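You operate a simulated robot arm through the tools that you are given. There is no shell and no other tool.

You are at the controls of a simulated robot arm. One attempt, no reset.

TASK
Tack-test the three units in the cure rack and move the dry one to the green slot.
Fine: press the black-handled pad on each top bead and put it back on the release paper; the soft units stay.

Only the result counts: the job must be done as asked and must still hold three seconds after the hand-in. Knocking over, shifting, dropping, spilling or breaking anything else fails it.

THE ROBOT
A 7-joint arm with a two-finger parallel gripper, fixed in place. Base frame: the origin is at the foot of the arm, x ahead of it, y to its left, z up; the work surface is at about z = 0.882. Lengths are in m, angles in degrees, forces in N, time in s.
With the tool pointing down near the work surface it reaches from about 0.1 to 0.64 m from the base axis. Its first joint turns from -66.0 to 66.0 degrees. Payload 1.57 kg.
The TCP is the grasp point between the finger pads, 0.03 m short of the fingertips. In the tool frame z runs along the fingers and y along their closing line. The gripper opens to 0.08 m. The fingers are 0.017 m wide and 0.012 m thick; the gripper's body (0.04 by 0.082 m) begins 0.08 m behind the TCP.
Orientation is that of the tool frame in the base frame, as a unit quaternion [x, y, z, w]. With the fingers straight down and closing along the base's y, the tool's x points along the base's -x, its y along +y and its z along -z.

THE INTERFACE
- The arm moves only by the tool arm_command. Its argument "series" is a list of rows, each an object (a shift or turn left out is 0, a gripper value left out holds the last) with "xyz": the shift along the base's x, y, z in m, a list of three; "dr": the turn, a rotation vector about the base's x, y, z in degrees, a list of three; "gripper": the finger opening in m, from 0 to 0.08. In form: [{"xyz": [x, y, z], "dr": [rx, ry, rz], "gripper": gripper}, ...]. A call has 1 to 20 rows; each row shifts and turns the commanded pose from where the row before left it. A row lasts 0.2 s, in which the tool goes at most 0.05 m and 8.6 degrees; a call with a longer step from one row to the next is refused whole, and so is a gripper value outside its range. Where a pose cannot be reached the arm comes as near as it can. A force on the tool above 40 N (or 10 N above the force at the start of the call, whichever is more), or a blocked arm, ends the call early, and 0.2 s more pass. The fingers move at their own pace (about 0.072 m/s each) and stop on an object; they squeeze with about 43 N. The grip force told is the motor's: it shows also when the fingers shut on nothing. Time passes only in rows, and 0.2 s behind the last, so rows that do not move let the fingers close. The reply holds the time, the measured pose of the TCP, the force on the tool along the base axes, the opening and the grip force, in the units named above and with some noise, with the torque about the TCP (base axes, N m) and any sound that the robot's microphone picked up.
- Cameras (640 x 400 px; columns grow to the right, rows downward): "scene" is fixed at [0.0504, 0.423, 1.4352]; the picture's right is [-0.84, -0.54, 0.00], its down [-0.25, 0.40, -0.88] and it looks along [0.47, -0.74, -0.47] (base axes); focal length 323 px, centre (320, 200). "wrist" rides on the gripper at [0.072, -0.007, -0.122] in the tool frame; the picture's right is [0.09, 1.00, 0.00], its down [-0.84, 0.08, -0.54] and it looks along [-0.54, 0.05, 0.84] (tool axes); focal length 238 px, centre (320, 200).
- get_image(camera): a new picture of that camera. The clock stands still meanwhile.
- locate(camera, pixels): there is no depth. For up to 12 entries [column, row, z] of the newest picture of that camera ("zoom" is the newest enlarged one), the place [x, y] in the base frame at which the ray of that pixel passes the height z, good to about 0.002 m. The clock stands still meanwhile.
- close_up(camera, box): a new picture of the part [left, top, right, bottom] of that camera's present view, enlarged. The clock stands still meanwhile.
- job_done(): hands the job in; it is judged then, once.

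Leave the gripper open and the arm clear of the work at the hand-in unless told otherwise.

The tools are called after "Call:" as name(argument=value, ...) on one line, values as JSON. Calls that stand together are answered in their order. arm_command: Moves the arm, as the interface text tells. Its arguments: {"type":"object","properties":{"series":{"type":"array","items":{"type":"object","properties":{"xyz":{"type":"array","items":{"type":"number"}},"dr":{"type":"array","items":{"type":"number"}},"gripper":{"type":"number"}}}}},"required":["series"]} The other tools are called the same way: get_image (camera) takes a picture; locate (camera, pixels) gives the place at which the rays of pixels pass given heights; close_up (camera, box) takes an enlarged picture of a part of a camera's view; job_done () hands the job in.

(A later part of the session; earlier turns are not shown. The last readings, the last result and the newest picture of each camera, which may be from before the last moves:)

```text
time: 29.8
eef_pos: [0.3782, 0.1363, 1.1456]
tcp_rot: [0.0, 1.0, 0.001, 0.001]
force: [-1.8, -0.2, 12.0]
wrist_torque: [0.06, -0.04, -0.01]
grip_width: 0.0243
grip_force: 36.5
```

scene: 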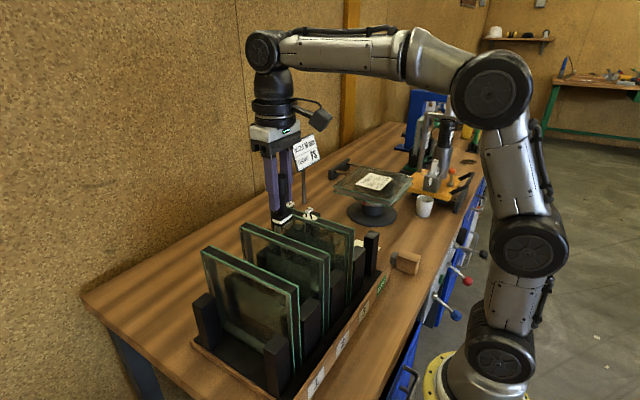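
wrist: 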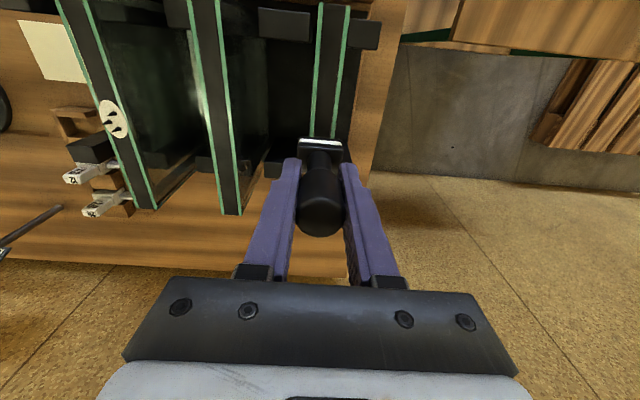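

Contact with 12 N. I'll press 1.5 mm more to match the other units, hold, then release in steps.

Call:
arm_command(series=[{"xyz": [0, 0, -0.0015]}, {"xyz": [0, 0, 0]}, {"xyz": [0, 0, 0]}])

Call:
arm_command(series=[{"xyz": [0, 0, 0.0015]}, {"xyz": [0, 0, 0.0015]}])

Call:
arm_command(series=[{"xyz": [0, 0, 0.001]}])

Call:
arm_command(series=[{"xyz": [0, 0, 0.001]}])

Call:
arm_command(series=[{"xyz": [0, 0, 0.01]}, {"xyz": [0, 0, 0.01]}, {"xyz": [0, 0, 0.012]}, {"xyz": [0, 0, 0]}])

Call:
get_image(camera="wrist")

Call:
close_up(camera="scene", box=[190, 180, 350, 300])

```text
time: 30.6
eef_pos: [0.3793, 0.1362, 1.145]
tcp_rot: [0.0, 1.0, 0.001, 0.003]
force: [-2.5, -1.3, 25.5]
wrist_torque: [0.03, 0.04, -0.01]
grip_width: 0.0247
grip_force: 36.5
```

```text
time: 31.2
eef_pos: [0.3797, 0.1371, 1.1461]
tcp_rot: [0.0, 1.0, -0.001, -0.001]
force: [1.8, -1.2, 12.7]
wrist_torque: [0.07, -0.26, -0.02]
grip_width: 0.0244
grip_force: 36.3
```

```text
time: 31.6
eef_pos: [0.378, 0.1364, 1.1452]
tcp_rot: [0.0, 1.0, -0.001, -0.002]
force: [1.2, 0.1, 3.2]
wrist_torque: [0.07, -0.12, -0.03]
grip_width: 0.0248
grip_force: 36.7
```

```text
time: 32.0
eef_pos: [0.3774, 0.1367, 1.1472]
tcp_rot: [0.0, 1.0, -0.001, -0.001]
force: [-0.4, -1.1, -1.1]
wrist_torque: [0.01, 0.01, -0.01]
grip_width: 0.0244
grip_force: 35.8
```

```text
time: 33.0
eef_pos: [0.3778, 0.1359, 1.1785]
tcp_rot: [-0.001, 1.0, 0.0, 0.0]
force: [-0.1, -0.2, -0.7]
wrist_torque: [0.0, 0.01, -0.02]
grip_width: 0.0243
grip_force: 36.2
```

```text
taken
```

wrist: 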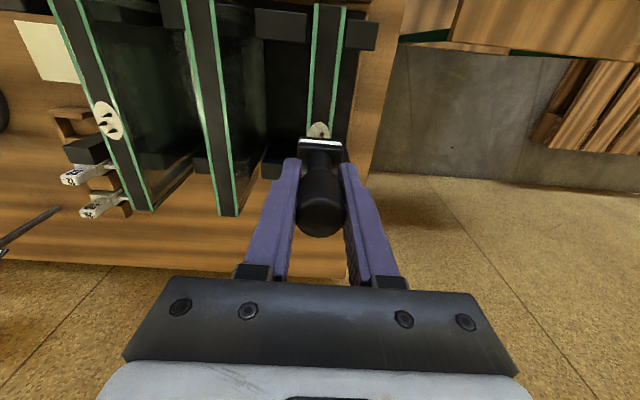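

```text
3.33 times, centred on (270, 240) of scene
```

zoom: 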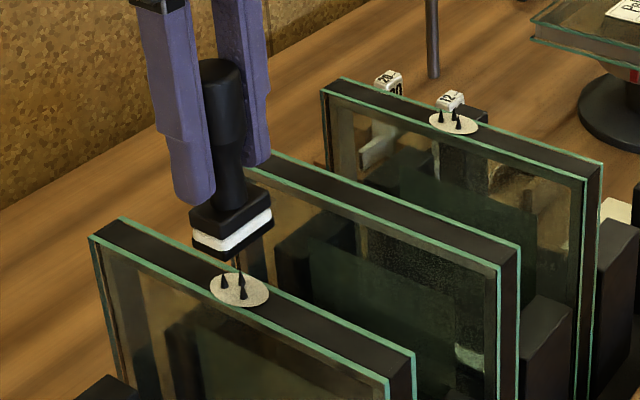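

Results: unit 1's bead shows a disc with strings (soft), unit 3's too (soft), and unit 2's stayed clean (dry). Now I'll carry the pad back at this height to above the release paper.

Call:
arm_command(series=[{"xyz": [0, 0, 0.005]}, {"xyz": [-0.0012, -0.0245, 0]}, {"xyz": [-0.0013, -0.0245, 0]}, {"xyz": [-0.0013, -0.0245, 0]}, {"xyz": [-0.0013, -0.0245, 0]}, {"xyz": [-0.0013, -0.0245, 0]}, {"xyz": [-0.0013, -0.0245, 0]}, {"xyz": [-0.0013, -0.0245, 0]}, {"xyz": [-0.0013, -0.0245, 0]}, {"xyz": [-0.0013, -0.0245, 0]}, {"xyz": [-0.0013, -0.0245, 0]}, {"xyz": [-0.0013, -0.0245, 0]}, {"xyz": [-0.0013, -0.0245, 0]}, {"xyz": [-0.0013, -0.0245, 0]}, {"xyz": [-0.0013, -0.0245, 0]}, {"xyz": [-0.0013, -0.0245, 0]}, {"xyz": [-0.0013, -0.0245, 0]}, {"xyz": [-0.0013, -0.0245, 0]}, {"xyz": [0, 0, 0]}, {"xyz": [0, 0, 0]}])

Call:
get_image(camera="wrist")

Call:
get_image(camera="scene")

```text
time: 37.2
eef_pos: [0.357, -0.2788, 1.1859]
tcp_rot: [-0.001, 1.0, 0.0, 0.0]
force: [-0.2, 0.0, -0.1]
wrist_torque: [-0.01, 0.03, 0.01]
grip_width: 0.0244
grip_force: 36.2
```

```text
taken
```

wrist: 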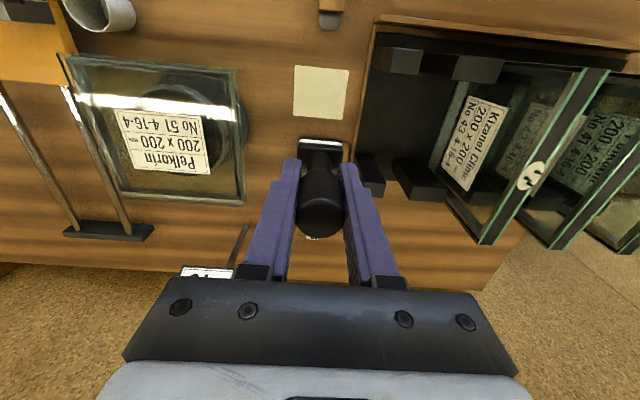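

```text
taken
```

scene: 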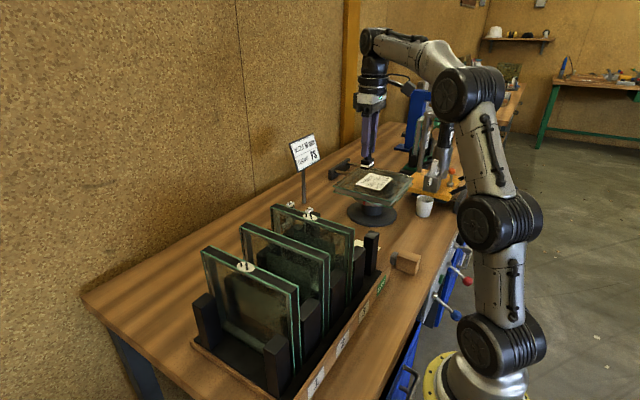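

The paper lies at wrist (294–349, 65–121). I'll locate its corners at the bench height so that I can set the pad down on its middle.

Call:
locate(camera="wrist", pixels=[[294, 65, 0.869], [349, 69, 0.869], [343, 121, 0.869], [292, 117, 0.869]])

Call:
close_up(camera="wrist", box=[270, 50, 370, 160])

```text
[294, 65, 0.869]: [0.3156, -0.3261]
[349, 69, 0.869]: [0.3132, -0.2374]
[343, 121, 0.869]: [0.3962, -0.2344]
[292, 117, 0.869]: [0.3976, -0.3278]
```

```text
3.64 times, centred on (320, 105) of wrist
```

zoom: 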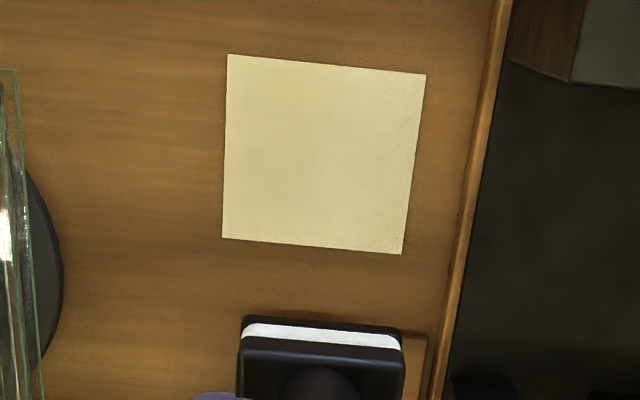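

The paper's centre is (0.3556, -0.281). I'll lower to about z≈0.947 with a small correction, leaving the last centimetre for slow steps.

Call:
arm_command(series=[{"xyz": [-0.0005, -0.001, -0.03]}, {"xyz": [-0.0005, -0.001, -0.03]}, {"xyz": [0, 0, -0.03]}, {"xyz": [0, 0, -0.03]}, {"xyz": [0, 0, -0.03]}, {"xyz": [0, 0, -0.03]}, {"xyz": [0, 0, -0.025]}, {"xyz": [0, 0, -0.02]}, {"xyz": [0, 0, -0.01]}, {"xyz": [0, 0, 0]}, {"xyz": [0, 0, 0]}])

Call:
get_image(camera="wrist")

```text
time: 39.6
eef_pos: [0.3566, -0.2829, 0.951]
tcp_rot: [0.0, 1.0, 0.0, 0.0]
force: [-0.8, -0.2, 0.0]
wrist_torque: [0.02, 0.0, 0.03]
grip_width: 0.0245
grip_force: 36.4
```

```text
taken
```

wrist: 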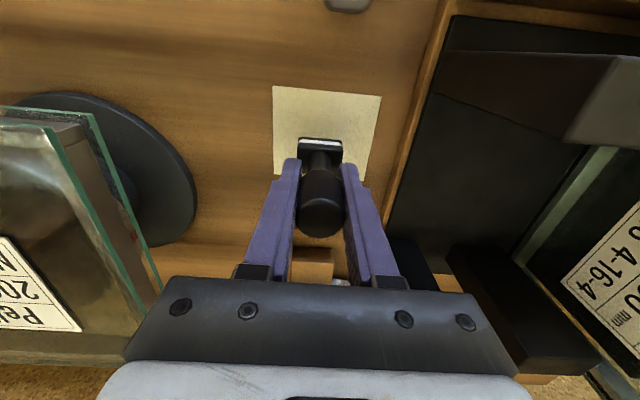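

The pad is over the paper, at pad (320,150) within paper (272–380, 87–180). I'll lower the rest slowly and stop on first contact.

Call:
arm_command(series=[{"xyz": [0, 0, -0.004]}, {"xyz": [0, 0, -0.004]}, {"xyz": [0, 0, -0.002]}, {"xyz": [0, 0, 0]}])

Call:
arm_command(series=[{"xyz": [0, 0, -0.001]}, {"xyz": [0, 0, -0.001]}, {"xyz": [0, 0, 0]}])

```text
time: 40.6
eef_pos: [0.3566, -0.2826, 0.9403]
tcp_rot: [0.0, 1.0, 0.0, 0.0]
force: [-0.4, -0.4, -0.7]
wrist_torque: [0.02, -0.01, 0.02]
grip_width: 0.0246
grip_force: 35.8
```

```text
time: 41.4
eef_pos: [0.3559, -0.2813, 0.9381]
tcp_rot: [0.0, 1.0, 0.0, 0.0]
force: [-0.2, 0.3, -0.9]
wrist_torque: [-0.01, 0.01, -0.02]
grip_width: 0.0247
grip_force: 36.4
```

Still free at 0.938. I'll go down 1 mm at a time.

Call:
arm_command(series=[{"xyz": [0, 0, -0.001]}, {"xyz": [0, 0, 0]}])

Call:
arm_command(series=[{"xyz": [0, 0, -0.001]}, {"xyz": [0, 0, 0]}])

```text
time: 42.0
eef_pos: [0.3547, -0.2831, 0.9379]
tcp_rot: [0.0, 1.0, -0.001, 0.0]
force: [0.4, 0.0, -0.5]
wrist_torque: [0.0, -0.01, 0.02]
grip_width: 0.0244
grip_force: 36.5
```

```text
time: 42.6
eef_pos: [0.3554, -0.2819, 0.9363]
tcp_rot: [0.0, 1.0, 0.0, -0.001]
force: [0.2, 0.4, -0.8]
wrist_torque: [-0.02, -0.01, 0.0]
grip_width: 0.0245
grip_force: 36.7
```

At 0.9363, the original height, there's still no push. I'll continue 1 mm at a time until there's a light touch.

Call:
arm_command(series=[{"xyz": [0, 0, -0.001]}, {"xyz": [0, 0, 0]}])

Call:
arm_command(series=[{"xyz": [0, 0, -0.001]}, {"xyz": [0, 0, 0]}])

```text
time: 43.2
eef_pos: [0.3555, -0.282, 0.9342]
tcp_rot: [0.0, 1.0, -0.001, 0.0]
force: [-0.5, -0.5, -1.1]
wrist_torque: [-0.01, 0.0, -0.02]
grip_width: 0.0246
grip_force: 36.4
```

```text
time: 43.8
eef_pos: [0.3562, -0.2825, 0.9347]
tcp_rot: [-0.001, 1.0, 0.0, 0.001]
force: [-0.2, 0.2, -0.6]
wrist_torque: [0.01, -0.04, -0.01]
grip_width: 0.0245
grip_force: 36.5
```

Not touching yet; the pad may have slid up slightly in the grip while pressing. I'll go further, 1 mm each.

Call:
arm_command(series=[{"xyz": [0, 0, -0.001]}, {"xyz": [0, 0, 0]}])

Call:
arm_command(series=[{"xyz": [0, 0, -0.001]}, {"xyz": [0, 0, 0]}])

Call:
close_up(camera="wrist", box=[240, 70, 400, 240])

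Call:
close_up(camera="scene", box=[330, 190, 410, 250])

```text
time: 44.4
eef_pos: [0.3562, -0.2826, 0.9332]
tcp_rot: [0.0, 1.0, -0.001, 0.0]
force: [-0.4, 0.7, -0.6]
wrist_torque: [0.01, 0.0, 0.01]
grip_width: 0.0245
grip_force: 36.5
```

```text
time: 45.0
eef_pos: [0.3575, -0.2815, 0.9318]
tcp_rot: [0.0, 1.0, 0.001, 0.0]
force: [0.2, -0.3, -1.6]
wrist_torque: [0.05, 0.02, -0.02]
grip_width: 0.0245
grip_force: 36.3
```

```text
2.35 times, centred on (320, 155) of wrist
```

zoom: 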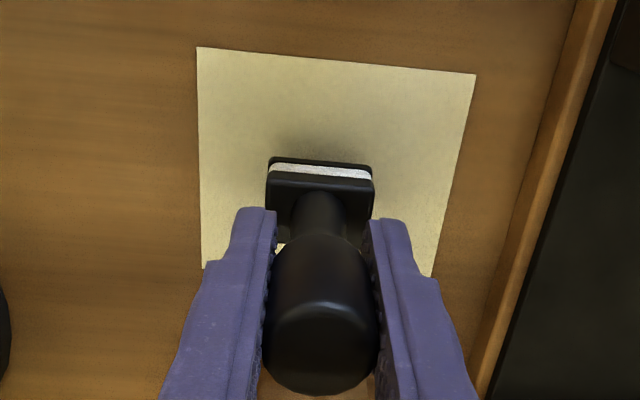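

```text
6.67 times, centred on (370, 220) of scene
```

zoom: 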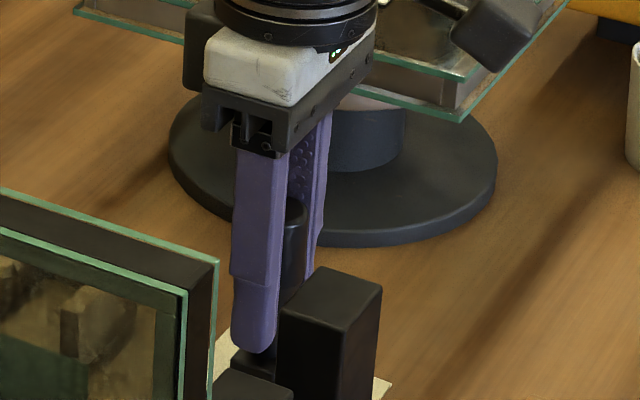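

The knob has slid up in the fingers during pressing (its lower edge is now at px row 238, before it was 221), so the pad bottom is still a few mm above the paper. I'll keep lowering 1 mm at a time until touch.

Call:
arm_command(series=[{"xyz": [0, 0, -0.001]}, {"xyz": [0, 0, -0.001]}, {"xyz": [0, 0, 0]}])

Call:
arm_command(series=[{"xyz": [0, 0, -0.001]}, {"xyz": [0, 0, 0]}])

Call:
arm_command(series=[{"xyz": [0, 0, -0.001]}, {"xyz": [0, 0, 0]}])

```text
time: 45.8
eef_pos: [0.3551, -0.2812, 0.9306]
tcp_rot: [0.0, 1.0, 0.0, -0.001]
force: [-0.7, 0.0, -1.1]
wrist_torque: [0.02, 0.02, 0.0]
grip_width: 0.0244
grip_force: 36.3
```

```text
time: 46.4
eef_pos: [0.3554, -0.2812, 0.9297]
tcp_rot: [-0.001, 1.0, 0.0, 0.0]
force: [0.8, 0.2, -1.4]
wrist_torque: [-0.02, 0.0, 0.04]
grip_width: 0.0243
grip_force: 36.0
```

```text
time: 47.0
eef_pos: [0.3565, -0.2812, 0.9282]
tcp_rot: [0.0, 1.0, 0.0, 0.0]
force: [0.2, -0.5, -1.7]
wrist_torque: [0.0, 0.01, 0.0]
grip_width: 0.0245
grip_force: 36.6
```

Still free at 0.928. I'll continue in single-millimetre steps.

Call:
arm_command(series=[{"xyz": [0, 0, -0.001]}, {"xyz": [0, 0, 0]}])

Call:
arm_command(series=[{"xyz": [0, 0, -0.001]}, {"xyz": [0, 0, 0]}])

Call:
arm_command(series=[{"xyz": [0, 0, -0.001]}, {"xyz": [0, 0, 0]}])

Call:
close_up(camera="wrist", box=[240, 70, 400, 240])

```text
time: 47.6
eef_pos: [0.3563, -0.2812, 0.9287]
tcp_rot: [0.0, 1.0, 0.0, 0.0]
force: [0.0, -0.9, -0.4]
wrist_torque: [0.03, -0.04, -0.01]
grip_width: 0.0244
grip_force: 36.4
```

```text
time: 48.2
eef_pos: [0.3557, -0.281, 0.9272]
tcp_rot: [0.0, 1.0, 0.0, 0.001]
force: [0.6, -0.9, -1.0]
wrist_torque: [0.02, 0.01, 0.0]
grip_width: 0.0247
grip_force: 36.5
```

```text
time: 48.8
eef_pos: [0.3559, -0.2817, 0.924]
tcp_rot: [-0.001, 1.0, 0.0, 0.0]
force: [0.5, -0.7, -1.3]
wrist_torque: [-0.01, 0.02, -0.01]
grip_width: 0.0246
grip_force: 36.2
```

```text
2.35 times, centred on (320, 155) of wrist
```

zoom: 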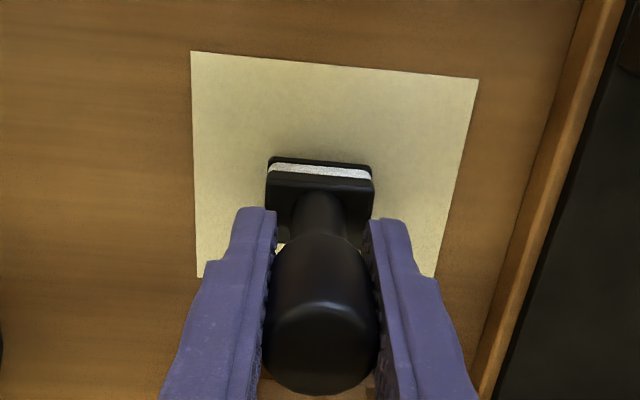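

The pad nears the paper and its shadow is getting smaller. I'll continue the slow descent.

Call:
arm_command(series=[{"xyz": [0, 0, -0.001]}, {"xyz": [0, 0, 0]}])

Call:
arm_command(series=[{"xyz": [0, 0, -0.001]}, {"xyz": [0, 0, 0]}])

Call:
arm_command(series=[{"xyz": [0, 0, -0.001]}, {"xyz": [0, 0, 0]}])

```text
time: 49.4
eef_pos: [0.3568, -0.2822, 0.924]
tcp_rot: [0.0, 1.0, 0.0, -0.001]
force: [-0.1, 0.6, 0.5]
wrist_torque: [0.06, 0.03, 0.05]
grip_width: 0.0246
grip_force: 36.4
```

```text
time: 50.0
eef_pos: [0.3553, -0.2825, 0.924]
tcp_rot: [0.0, 1.0, -0.001, 0.001]
force: [-3.5, -1.4, 12.1]
wrist_torque: [0.13, 0.12, 0.08]
grip_width: 0.0248
grip_force: 36.1
```

```text
time: 50.6
eef_pos: [0.3583, -0.2825, 0.9239]
tcp_rot: [0.0, 1.0, -0.001, 0.002]
force: [-7.2, -2.3, 24.4]
wrist_torque: [0.03, 0.16, -0.01]
grip_width: 0.0246
grip_force: 36.6
```

The pad is down on the paper, with 24 N of push. I'll back off about 2 mm to a light touch before opening.

Call:
arm_command(series=[{"xyz": [0, 0, 0.001]}, {"xyz": [0, 0, 0.0008]}, {"xyz": [0, 0, 0]}])

```text
time: 51.4
eef_pos: [0.3565, -0.2814, 0.9251]
tcp_rot: [0.0, 1.0, -0.001, 0.001]
force: [4.2, -2.5, 13.7]
wrist_torque: [0.08, -0.48, -0.14]
grip_width: 0.0247
grip_force: 36.6
```

Push is now 13.7 N. I'll back off 0.8 mm more.

Call:
arm_command(series=[{"xyz": [0, 0, 0.0008]}, {"xyz": [0, 0, 0]}])

```text
time: 52.0
eef_pos: [0.3548, -0.2799, 0.9233]
tcp_rot: [0.0, 1.0, 0.001, -0.002]
force: [2.5, -0.6, 5.5]
wrist_torque: [0.08, -0.2, -0.05]
grip_width: 0.0246
grip_force: 35.8
```

A light 5.5 N now. I'll open the fingers and wait for them to part fully.

Call:
arm_command(series=[{"xyz": [0, 0, 0.0003], "gripper": 0.03}, {"gripper": 0.04}, {"gripper": 0.06}, {"gripper": 0.08}, {"gripper": 0.08}])

Call:
close_up(camera="wrist", box=[200, 60, 440, 240])

```text
time: 53.2
eef_pos: [0.3549, -0.2819, 0.9251]
tcp_rot: [0.0, 1.0, 0.0, 0.0]
force: [0.6, 0.6, -0.1]
wrist_torque: [-0.03, 0.01, -0.01]
grip_width: 0.08
grip_force: 0.0
```

```text
2.22 times, centred on (320, 150) of wrist
```

zoom: 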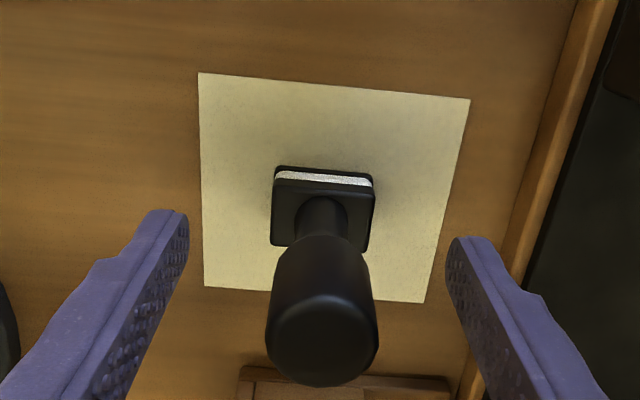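

The pad stands upright in the middle of the release paper and the fingers are clear of it. I'll rise straight up to z≈1.2.

Call:
arm_command(series=[{"xyz": [0, 0, 0.01]}, {"xyz": [0, 0, 0.02]}, {"xyz": [0, 0, 0.03]}, {"xyz": [0, 0, 0.03]}, {"xyz": [0, 0, 0.03]}, {"xyz": [0, 0, 0.03]}, {"xyz": [0, 0, 0.03]}, {"xyz": [0, 0, 0.03]}, {"xyz": [0, 0, 0.03]}, {"xyz": [0, 0, 0.03]}, {"xyz": [0, 0, 0]}])

Call:
close_up(camera="wrist", box=[240, 40, 400, 140])

Call:
get_image(camera="scene")

```text
time: 55.6
eef_pos: [0.3536, -0.2837, 1.197]
tcp_rot: [0.0, 1.0, 0.0, -0.001]
force: [-0.6, 0.4, 0.2]
wrist_torque: [0.01, 0.0, -0.01]
grip_width: 0.0801
grip_force: 0.1
```

```text
4.00 times, centred on (320, 90) of wrist
```

zoom: 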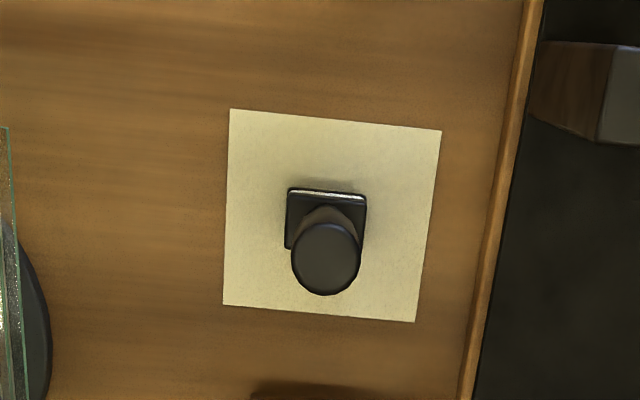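

```text
taken
```

scene: 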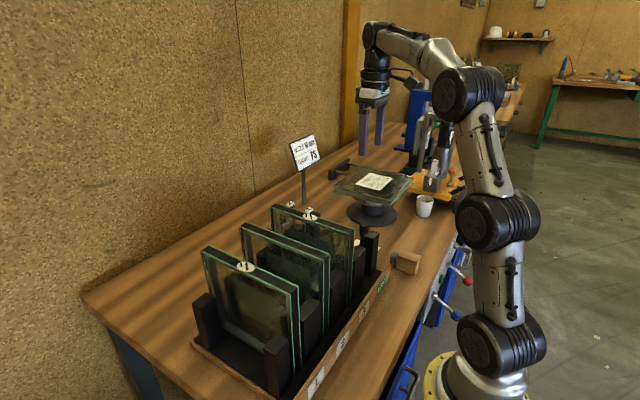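

The pad stands on the paper. Next I'll move over the empty DRY slot, near (0.37, -0.15), to measure the posts and floor from directly above.

Call:
arm_command(series=[{"xyz": [0.002, 0.022, 0.003]}, {"xyz": [0.003, 0.022, 0.003]}, {"xyz": [0.003, 0.022, 0.003]}, {"xyz": [0.003, 0.022, 0.003]}, {"xyz": [0.003, 0.022, 0.003]}, {"xyz": [0.003, 0.022, 0.003]}, {"xyz": [0, 0, 0]}, {"xyz": [0, 0, 0]}])

Call:
get_image(camera="wrist")

Call:
close_up(camera="wrist", box=[220, 0, 460, 150])

```text
time: 57.4
eef_pos: [0.3748, -0.1495, 1.2143]
tcp_rot: [0.0, 1.0, 0.0, 0.0]
force: [0.2, -0.4, 0.6]
wrist_torque: [-0.01, -0.02, -0.02]
grip_width: 0.08
grip_force: 0.0
```

```text
taken
```

wrist: 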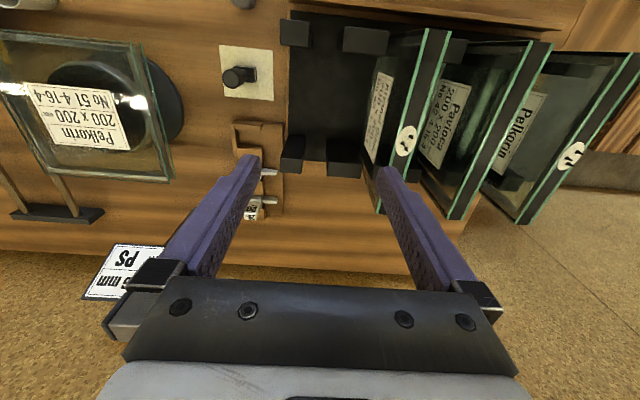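

```text
2.67 times, centred on (340, 75) of wrist
```

zoom: 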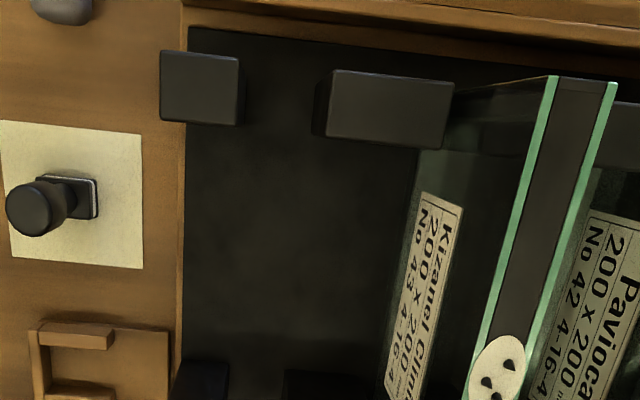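

I'll find the post-top height by matching the outer post's corner in both cameras, then measure the gap between the posts.

Call:
locate(camera="zoom", pixels=[[160, 52, 0.96], [160, 52, 0.98], [160, 52, 1.0], [240, 58, 0.98], [238, 125, 0.98], [331, 70, 0.98], [455, 82, 0.98], [322, 138, 0.98], [240, 58, 0.96], [331, 70, 0.96], [185, 30, 0.88], [183, 360, 0.88]])

Call:
locate(camera="scene", pixels=[[379.4, 232.7, 0.94], [379.4, 232.7, 0.96], [379.4, 232.7, 0.98], [379.4, 232.7, 1.0]])

Call:
close_up(camera="scene", box=[320, 210, 420, 310])

```text
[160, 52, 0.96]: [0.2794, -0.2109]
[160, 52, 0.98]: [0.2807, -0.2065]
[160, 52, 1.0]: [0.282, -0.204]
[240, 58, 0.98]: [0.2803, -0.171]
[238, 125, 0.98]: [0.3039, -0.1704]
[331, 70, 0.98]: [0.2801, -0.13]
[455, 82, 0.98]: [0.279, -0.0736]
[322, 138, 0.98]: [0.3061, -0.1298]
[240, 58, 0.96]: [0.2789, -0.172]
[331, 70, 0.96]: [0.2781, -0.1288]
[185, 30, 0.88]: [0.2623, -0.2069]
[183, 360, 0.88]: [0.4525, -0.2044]
```

```text
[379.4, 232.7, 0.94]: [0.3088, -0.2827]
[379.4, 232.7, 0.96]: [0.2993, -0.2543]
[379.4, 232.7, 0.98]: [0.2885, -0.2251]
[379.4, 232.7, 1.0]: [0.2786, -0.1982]
```

```text
4.00 times, centred on (370, 260) of scene
```

zoom: 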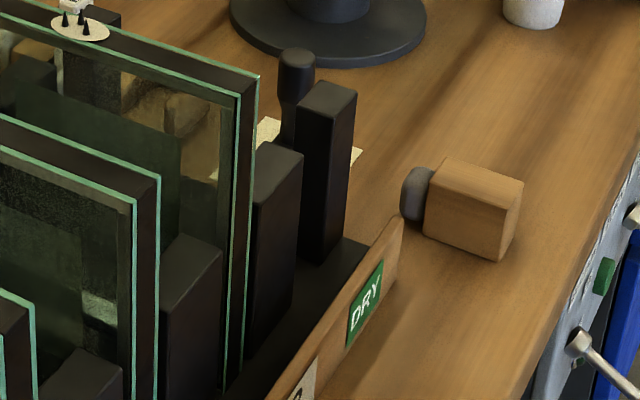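

Post tops are at z≈0.995, and the DRY gap runs from y≈-0.170 to -0.131, so its centre is y≈-0.1505 with about 16 mm of slack for a 24 mm unit. Now I'll move back over unit 2, staying well above the tops.

Call:
arm_command(series=[{"xyz": [0.0008, 0.0238, 0]}, {"xyz": [0.0008, 0.0238, 0]}, {"xyz": [0.0008, 0.0238, 0]}, {"xyz": [0.0008, 0.0238, 0]}, {"xyz": [0.0008, 0.0238, 0]}, {"xyz": [0.0008, 0.0238, 0]}, {"xyz": [0.0007, 0.0238, 0]}, {"xyz": [0.0007, 0.0238, 0]}, {"xyz": [0, 0, 0]}, {"xyz": [0, 0, 0]}])

Call:
get_image(camera="wrist")

Call:
close_up(camera="wrist", box=[240, 0, 400, 250])

```text
time: 59.6
eef_pos: [0.3791, 0.0405, 1.2127]
tcp_rot: [0.0, 1.0, 0.0, 0.0]
force: [-0.3, 0.5, 0.1]
wrist_torque: [0.0, -0.03, 0.01]
grip_width: 0.08
grip_force: 0.0
```

```text
taken
```

wrist: 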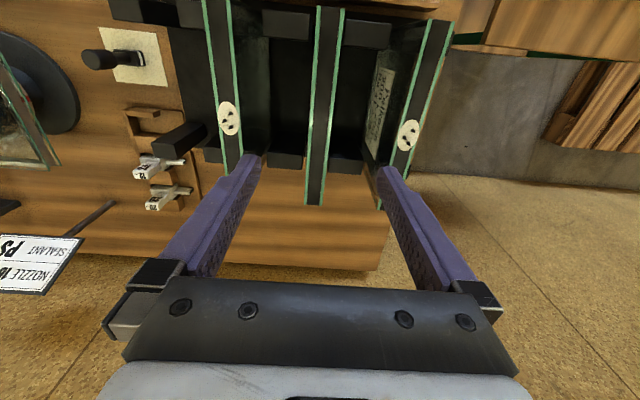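

```text
1.60 times, centred on (320, 125) of wrist
```

zoom: 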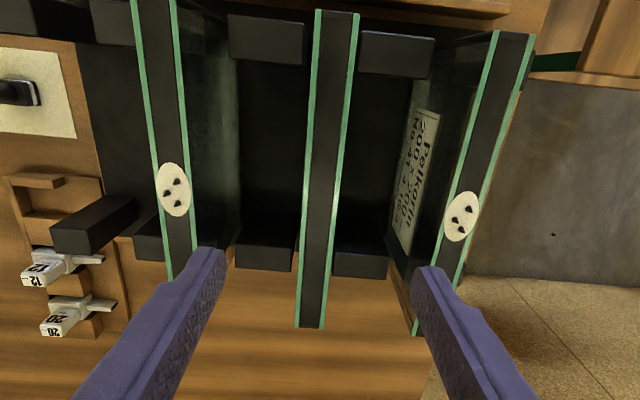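

This view shows all three tops: units 1 and 3 carry the stringed discs and unit 2 is clean, so unit 2 is the dry one. I'll locate unit 2's four top corners.

Call:
locate(camera="zoom", pixels=[[315, 10, 1.081], [360, 14, 1.081], [296, 326, 1.081], [324, 328, 1.081], [304, 180, 1.081], [340, 180, 1.081]])

```text
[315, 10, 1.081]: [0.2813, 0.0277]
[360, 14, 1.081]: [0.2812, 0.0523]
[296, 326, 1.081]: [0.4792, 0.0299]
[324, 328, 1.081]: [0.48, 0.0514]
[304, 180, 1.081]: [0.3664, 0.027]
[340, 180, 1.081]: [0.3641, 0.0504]
```

Unit 2 is centred at (0.3805, 0.040), square to the base. The TCP is already aligned, so I'll lower with open fingers to z≈1.10 and check the straddle.

Call:
arm_command(series=[{"xyz": [0.001, 0, -0.025]}, {"xyz": [0, 0, -0.025]}, {"xyz": [0, 0, -0.025]}, {"xyz": [0, 0, -0.025]}, {"xyz": [0, 0, -0.013]}, {"xyz": [0, 0, 0]}, {"xyz": [0, 0, 0]}])

Call:
get_image(camera="wrist")

Call:
close_up(camera="scene", box=[190, 130, 350, 290])

```text
time: 61.2
eef_pos: [0.38, 0.0394, 1.1003]
tcp_rot: [0.0, 1.0, 0.0, 0.001]
force: [0.0, -0.4, -0.1]
wrist_torque: [0.02, -0.01, -0.01]
grip_width: 0.0796
grip_force: 0.1
```

```text
taken
```

wrist: 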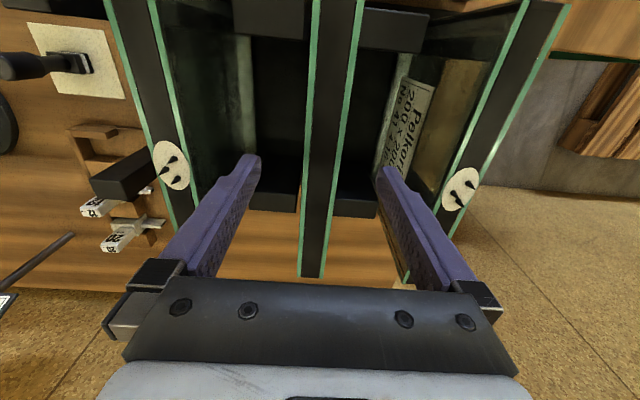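

```text
2.50 times, centred on (270, 210) of scene
```

zoom: 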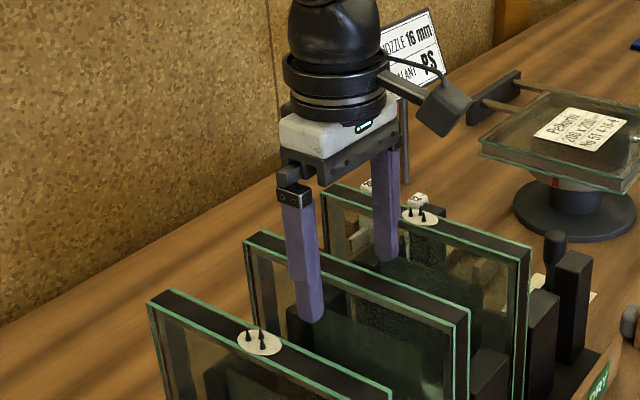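

The fingers straddle unit 2 with even gaps and stay clear of the neighbours' marks. I'll lower to z≈1.028 and then close gently.

Call:
arm_command(series=[{"xyz": [0, 0.0005, -0.02]}, {"xyz": [0, 0, -0.02]}, {"xyz": [0, 0, -0.02]}, {"xyz": [0, 0, -0.012]}, {"xyz": [0, 0, 0]}, {"xyz": [0, 0, 0]}])

Call:
get_image(camera="wrist")

```text
time: 62.6
eef_pos: [0.3786, 0.0399, 1.0297]
tcp_rot: [0.0, 1.0, 0.0, 0.0]
force: [0.4, 0.1, 0.0]
wrist_torque: [0.0, 0.0, -0.02]
grip_width: 0.0799
grip_force: 0.0
```

```text
taken
```

wrist: 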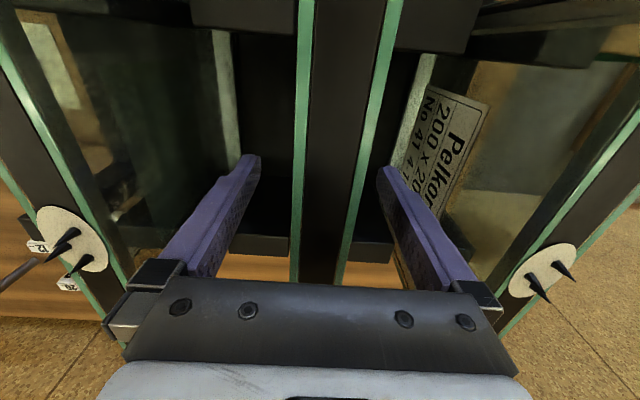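

At (0.379, 0.040, 1.030) with no contact, the unit is centred between the pads. I'll close the gripper gradually.

Call:
arm_command(series=[{"gripper": 0.06}, {"gripper": 0.045}, {"gripper": 0.035}, {"gripper": 0.028}, {"gripper": 0.022}, {"gripper": 0.015}, {"gripper": 0.015}, {"gripper": 0.015}])

```text
time: 64.4
eef_pos: [0.3801, 0.0394, 1.0292]
tcp_rot: [0.0, 1.0, 0.0, -0.001]
force: [0.6, -3.1, -0.4]
wrist_torque: [-0.35, -0.05, -0.02]
grip_width: 0.0237
grip_force: 35.9
```

The unit is gripped at 23.7 mm. I'll lift it slowly by 10 mm and check the load.

Call:
arm_command(series=[{"xyz": [0, 0, 0.002]}, {"xyz": [0, 0, 0.003]}, {"xyz": [0, 0, 0.005]}, {"xyz": [0, 0, 0]}])

Call:
close_up(camera="scene", box=[190, 150, 390, 330])

```text
time: 65.4
eef_pos: [0.3805, 0.0396, 1.0385]
tcp_rot: [0.0, 1.0, 0.0, -0.001]
force: [0.3, 0.0, -8.6]
wrist_torque: [-0.01, 0.0, 0.0]
grip_width: 0.0239
grip_force: 35.9
```

```text
2.22 times, centred on (290, 240) of scene
```

zoom: 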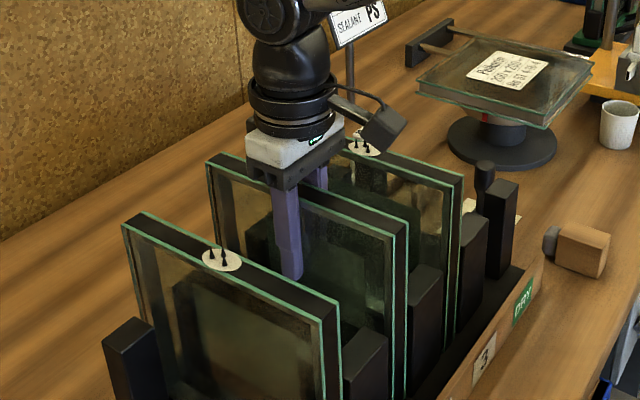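

The unit hangs free at 8.6 N. I'll lift it straight up to z≈1.265 so that its bottom, at about 1.117, clears unit 3 and its peaks at about 1.092.

Call:
arm_command(series=[{"xyz": [0, 0, 0.012]}, {"xyz": [0, 0, 0.018]}, {"xyz": [0, 0, 0.02]}, {"xyz": [0, 0, 0.02]}, {"xyz": [0, 0, 0.02]}, {"xyz": [0, 0, 0.02]}, {"xyz": [0, 0, 0.02]}, {"xyz": [0, 0, 0.02]}, {"xyz": [0, 0, 0.02]}, {"xyz": [0, 0, 0.02]}, {"xyz": [0, 0, 0.018]}, {"xyz": [0, 0, 0.012]}, {"xyz": [0, 0, 0.006]}, {"xyz": [0, 0, 0]}, {"xyz": [0, 0, 0]}])

Call:
get_image(camera="scene")

Call:
get_image(camera="wrist")

```text
time: 68.6
eef_pos: [0.3811, 0.0416, 1.2647]
tcp_rot: [0.0, 1.0, 0.0, 0.0]
force: [0.3, -0.2, -10.0]
wrist_torque: [0.0, -0.01, 0.03]
grip_width: 0.0237
grip_force: 35.7
```

```text
taken
```

scene: 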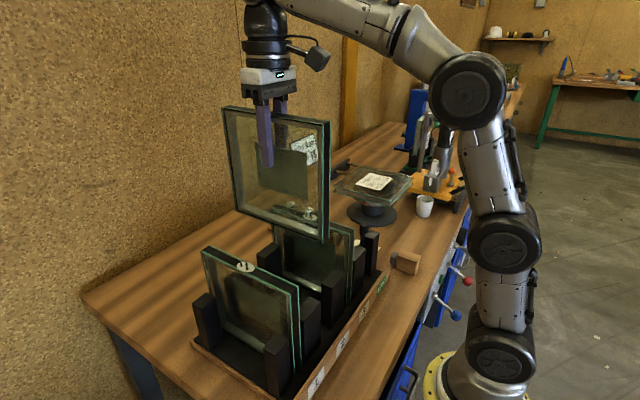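

```text
taken
```

wrist: 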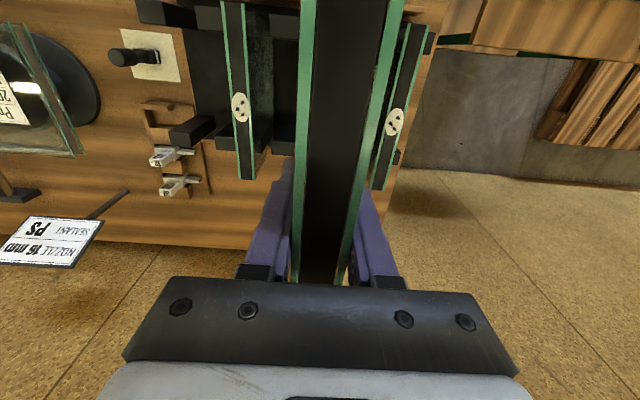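

The unit hangs level and clear. I'll carry it along -y at this height toward y≈-0.150, in small smooth steps.

Call:
arm_command(series=[{"xyz": [0, -0.008, 0]}, {"xyz": [0, -0.014, 0]}, {"xyz": [0, -0.016, 0]}, {"xyz": [0, -0.016, 0]}, {"xyz": [0, -0.016, 0]}, {"xyz": [0, -0.016, 0]}, {"xyz": [0, -0.016, 0]}, {"xyz": [0, -0.016, 0]}, {"xyz": [0, -0.016, 0]}, {"xyz": [0, -0.016, 0]}, {"xyz": [0, -0.016, 0]}, {"xyz": [0, -0.014, 0]}, {"xyz": [0, -0.01, 0]}, {"xyz": [0, 0, 0]}, {"xyz": [0, 0, 0]}])

Call:
get_image(camera="scene")

Call:
get_image(camera="wrist")

```text
time: 71.8
eef_pos: [0.38, -0.1485, 1.2636]
tcp_rot: [0.0, 1.0, 0.0, 0.0]
force: [0.1, 0.2, -9.2]
wrist_torque: [-0.01, 0.0, -0.01]
grip_width: 0.0242
grip_force: 36.2
```

```text
taken
```

scene: 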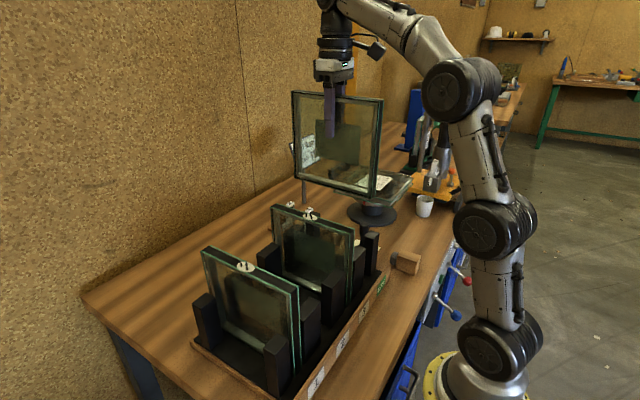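

```text
taken
```

wrist: 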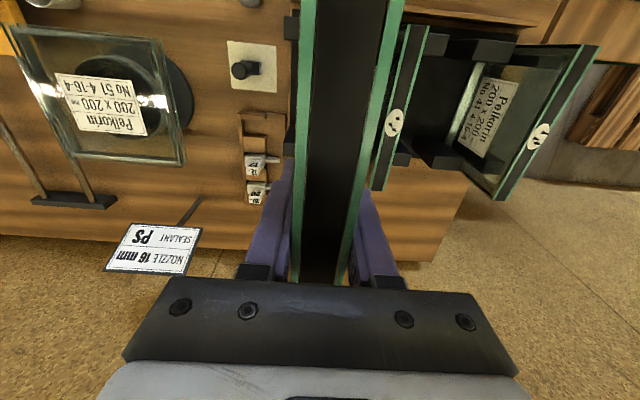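

The unit is above the DRY slot with y≈-0.1485. I'll trim y by -2 mm and lower to z≈1.155, just above the post tops, to check alignment.

Call:
arm_command(series=[{"xyz": [0, -0.0018, -0.008]}, {"xyz": [0, 0, -0.014]}, {"xyz": [0, 0, -0.016]}, {"xyz": [0, 0, -0.018]}, {"xyz": [0, 0, -0.018]}, {"xyz": [0, 0, -0.016]}, {"xyz": [0, 0, -0.012]}, {"xyz": [0, 0, -0.006]}, {"xyz": [0, 0, 0]}, {"xyz": [0, 0, 0]}])

Call:
get_image(camera="wrist")

Call:
close_up(camera="scene", box=[270, 110, 430, 290])

```text
time: 74.0
eef_pos: [0.3794, -0.1499, 1.1572]
tcp_rot: [-0.001, 1.0, 0.0, 0.0]
force: [0.1, 0.0, -8.8]
wrist_torque: [0.02, 0.0, 0.0]
grip_width: 0.0239
grip_force: 36.0
```

```text
taken
```

wrist: 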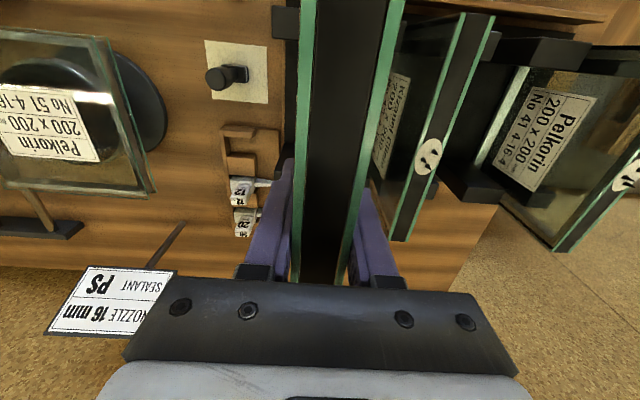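

```text
2.22 times, centred on (350, 200) of scene
```

zoom: 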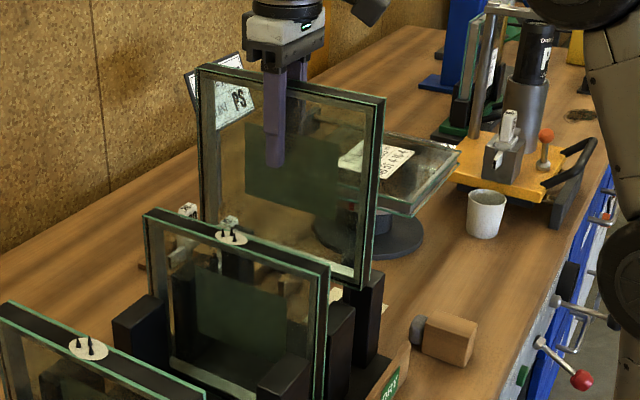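

I'll enlarge the lower corner of the unit near the posts, around scene (355,240), to check it sits in the gap.

Call:
close_up(camera="scene", box=[325, 205, 405, 275])

```text
5.71 times, centred on (365, 240) of scene
```

zoom: 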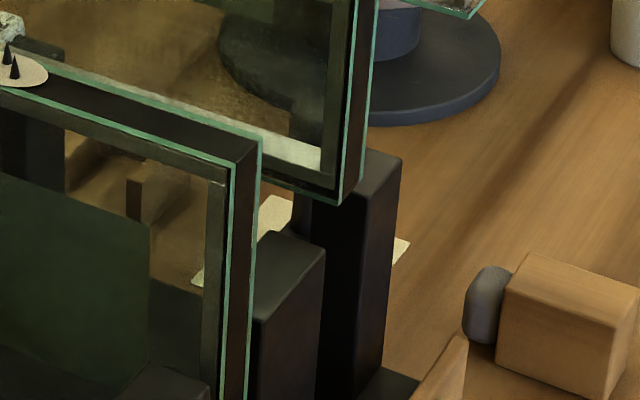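

I'll locate the unit's two bottom corners at z≈1.009 in this enlargement, together with the post edges at z≈0.995.

Call:
locate(camera="zoom", pixels=[[337, 204, 1.009], [361, 187, 1.009], [360, 212, 0.995], [402, 158, 0.995], [270, 230, 0.995], [326, 247, 0.995], [258, 318, 0.995]])

```text
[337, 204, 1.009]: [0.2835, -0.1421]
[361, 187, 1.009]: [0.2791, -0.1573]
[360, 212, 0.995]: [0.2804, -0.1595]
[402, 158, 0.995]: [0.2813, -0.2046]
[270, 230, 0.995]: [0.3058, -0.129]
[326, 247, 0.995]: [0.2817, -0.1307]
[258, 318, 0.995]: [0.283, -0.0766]
```

The unit's lower corners lie around y -0.142 to -0.157, within the gap -0.170 to -0.131. I'll lower slowly to z≈1.036, about 7 mm above the expected seat, watching for side forces.

Call:
arm_command(series=[{"xyz": [0, -0.0005, -0.006]}, {"xyz": [0, 0, -0.008]}, {"xyz": [0, 0, -0.01]}, {"xyz": [0, 0, -0.01]}, {"xyz": [0, 0, 0]}])

Call:
arm_command(series=[{"xyz": [0, 0, -0.01]}, {"xyz": [0, 0, -0.012]}, {"xyz": [0, 0, -0.014]}, {"xyz": [0, 0, -0.014]}, {"xyz": [0, 0, -0.014]}, {"xyz": [0, 0, -0.012]}, {"xyz": [0, 0, -0.008]}, {"xyz": [0, 0, -0.003]}, {"xyz": [0, 0, 0]}])

```text
time: 75.2
eef_pos: [0.3802, -0.1505, 1.1223]
tcp_rot: [0.0, 1.0, 0.0, 0.001]
force: [0.5, -0.7, -8.9]
wrist_torque: [-0.04, 0.01, 0.03]
grip_width: 0.0239
grip_force: 36.0
```

```text
time: 77.2
eef_pos: [0.3796, -0.1507, 1.0359]
tcp_rot: [0.0, 1.0, 0.0, -0.001]
force: [-1.1, 0.2, -9.0]
wrist_torque: [0.03, 0.02, -0.02]
grip_width: 0.024
grip_force: 35.9
```

No side force at 1.036, and the unit is between the posts. I'll lower the last millimetres slowly until the load comes off.

Call:
arm_command(series=[{"xyz": [0, 0, -0.002]}, {"xyz": [0, 0, -0.002]}, {"xyz": [0, 0, 0]}])

Call:
arm_command(series=[{"xyz": [0, 0, -0.001]}, {"xyz": [0, 0, 0]}])

Call:
arm_command(series=[{"xyz": [0, 0, -0.001]}, {"xyz": [0, 0, 0]}])

```text
time: 78.0
eef_pos: [0.3802, -0.1516, 1.0301]
tcp_rot: [0.0, 1.0, 0.0, 0.0]
force: [0.3, -0.6, -8.5]
wrist_torque: [-0.01, 0.02, 0.02]
grip_width: 0.0238
grip_force: 36.0
```

```text
time: 78.6
eef_pos: [0.3797, -0.151, 1.0302]
tcp_rot: [0.001, 1.0, 0.0, 0.0]
force: [-0.8, 0.3, -8.5]
wrist_torque: [0.02, 0.04, -0.05]
grip_width: 0.0239
grip_force: 35.8
```

```text
time: 79.2
eef_pos: [0.3802, -0.151, 1.0294]
tcp_rot: [0.001, 1.0, 0.001, 0.0]
force: [-1.0, 0.6, -2.9]
wrist_torque: [0.09, 0.56, -0.03]
grip_width: 0.0242
grip_force: 36.0
```

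The floor is taking the load (-2.9 N left) and there's a slight torque, so one end touched first. I'll lower another 0.7 mm to seat it fully.

Call:
arm_command(series=[{"xyz": [0, 0, -0.0007]}, {"xyz": [0, 0, 0]}])

Call:
close_up(camera="scene", box=[280, 160, 420, 300])

```text
time: 79.8
eef_pos: [0.3798, -0.1511, 1.0298]
tcp_rot: [0.001, 1.0, 0.0, 0.001]
force: [-6.3, 1.4, 10.4]
wrist_torque: [0.3, 0.94, 0.03]
grip_width: 0.0239
grip_force: 35.9
```

```text
2.86 times, centred on (350, 230) of scene
```

zoom: 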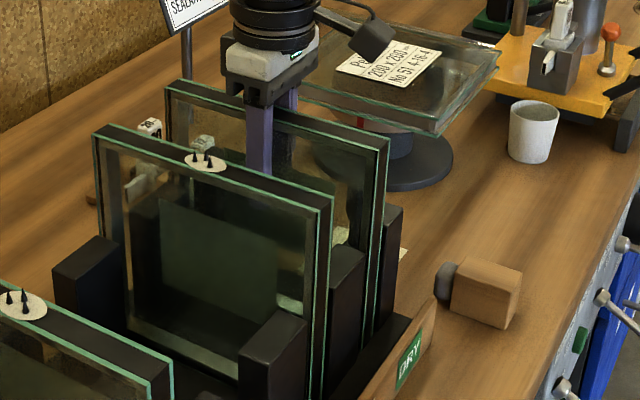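

The unit is seated in the DRY slot, with 10 N of push. I'll back off about half a millimetre to a light load before letting go.

Call:
arm_command(series=[{"xyz": [0, 0, 0.0005]}, {"xyz": [0, 0, 0]}])

```text
time: 80.4
eef_pos: [0.3803, -0.1515, 1.0294]
tcp_rot: [0.0, 1.0, 0.0, 0.001]
force: [-8.5, 0.6, 9.4]
wrist_torque: [0.17, 0.28, 0.09]
grip_width: 0.024
grip_force: 36.0
```

Still 9.4 N with some sideways load. I'll back off 0.6 mm more.

Call:
arm_command(series=[{"xyz": [0, 0, 0.0006]}, {"xyz": [0, 0, 0]}])

```text
time: 81.0
eef_pos: [0.3804, -0.1515, 1.0298]
tcp_rot: [0.0, 1.0, 0.0, 0.001]
force: [-1.6, -1.1, 6.4]
wrist_torque: [-0.03, 0.68, -0.02]
grip_width: 0.0238
grip_force: 36.2
```

Light now, with 6.4 N down and almost no side load. I'll open the fingers gradually.

Call:
arm_command(series=[{"xyz": [0, 0, 0.0003], "gripper": 0.026}, {"gripper": 0.03}, {"gripper": 0.036}, {"gripper": 0.045}, {"gripper": 0.06}, {"gripper": 0.078}, {"gripper": 0.08}])

Call:
get_image(camera="wrist")

Call:
close_up(camera="scene", box=[280, 160, 420, 300])

```text
time: 82.6
eef_pos: [0.3795, -0.1522, 1.0296]
tcp_rot: [0.001, 1.0, 0.0, 0.0]
force: [-0.4, 0.1, 0.3]
wrist_torque: [0.03, -0.02, 0.0]
grip_width: 0.0802
grip_force: 0.0
```

```text
taken
```

wrist: 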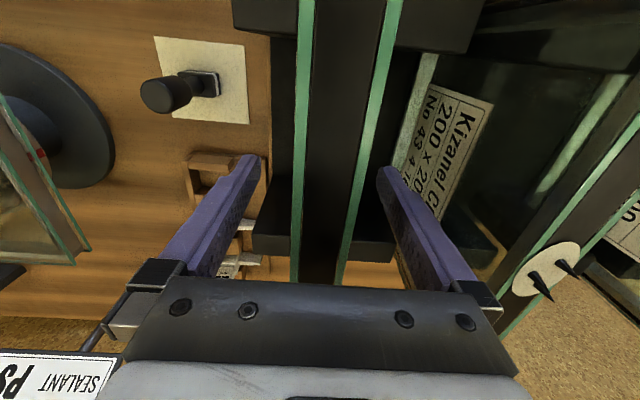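

```text
2.86 times, centred on (350, 230) of scene
```

zoom: 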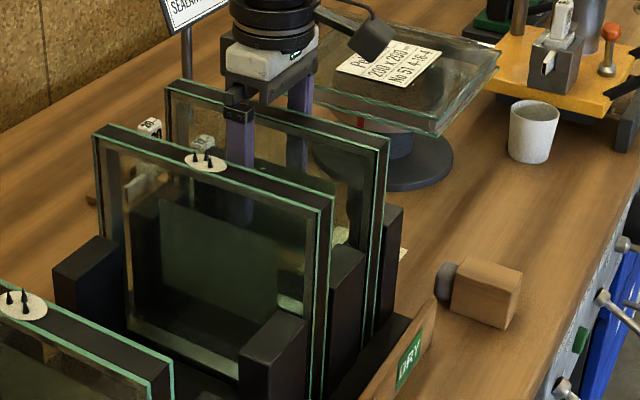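

The unit stands upright in the DRY slot with the fingers open and clear. I'll rise straight up to z≈1.22.

Call:
arm_command(series=[{"xyz": [0, 0, 0.01]}, {"xyz": [0, 0, 0.02]}, {"xyz": [0, 0, 0.02]}, {"xyz": [0, 0, 0.025]}, {"xyz": [0, 0, 0.025]}, {"xyz": [0, 0, 0.03]}, {"xyz": [0, 0, 0.03]}, {"xyz": [0, 0, 0.03]}, {"xyz": [0, 0, 0]}])

Call:
get_image(camera="wrist")

Call:
get_image(camera="scene")

```text
time: 84.6
eef_pos: [0.3792, -0.1498, 1.2177]
tcp_rot: [0.0, 1.0, 0.0, 0.0]
force: [-0.1, -0.9, 0.0]
wrist_torque: [-0.01, -0.01, 0.0]
grip_width: 0.0799
grip_force: 0.1
```

```text
taken
```

wrist: 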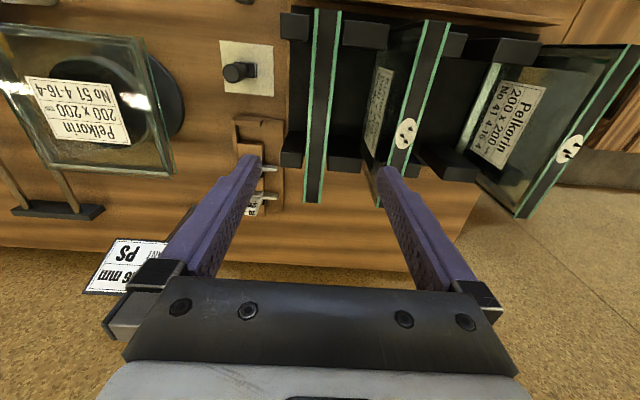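

```text
taken
```

scene: 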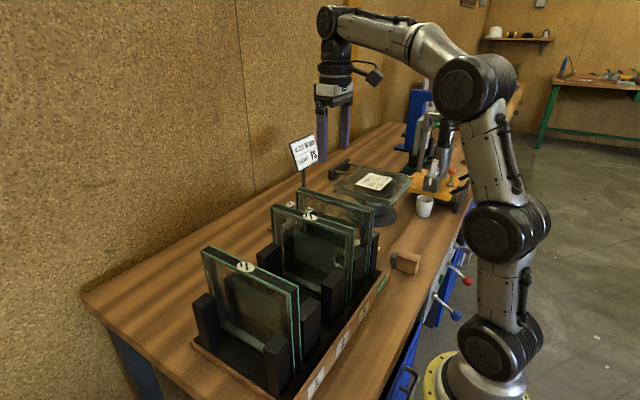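

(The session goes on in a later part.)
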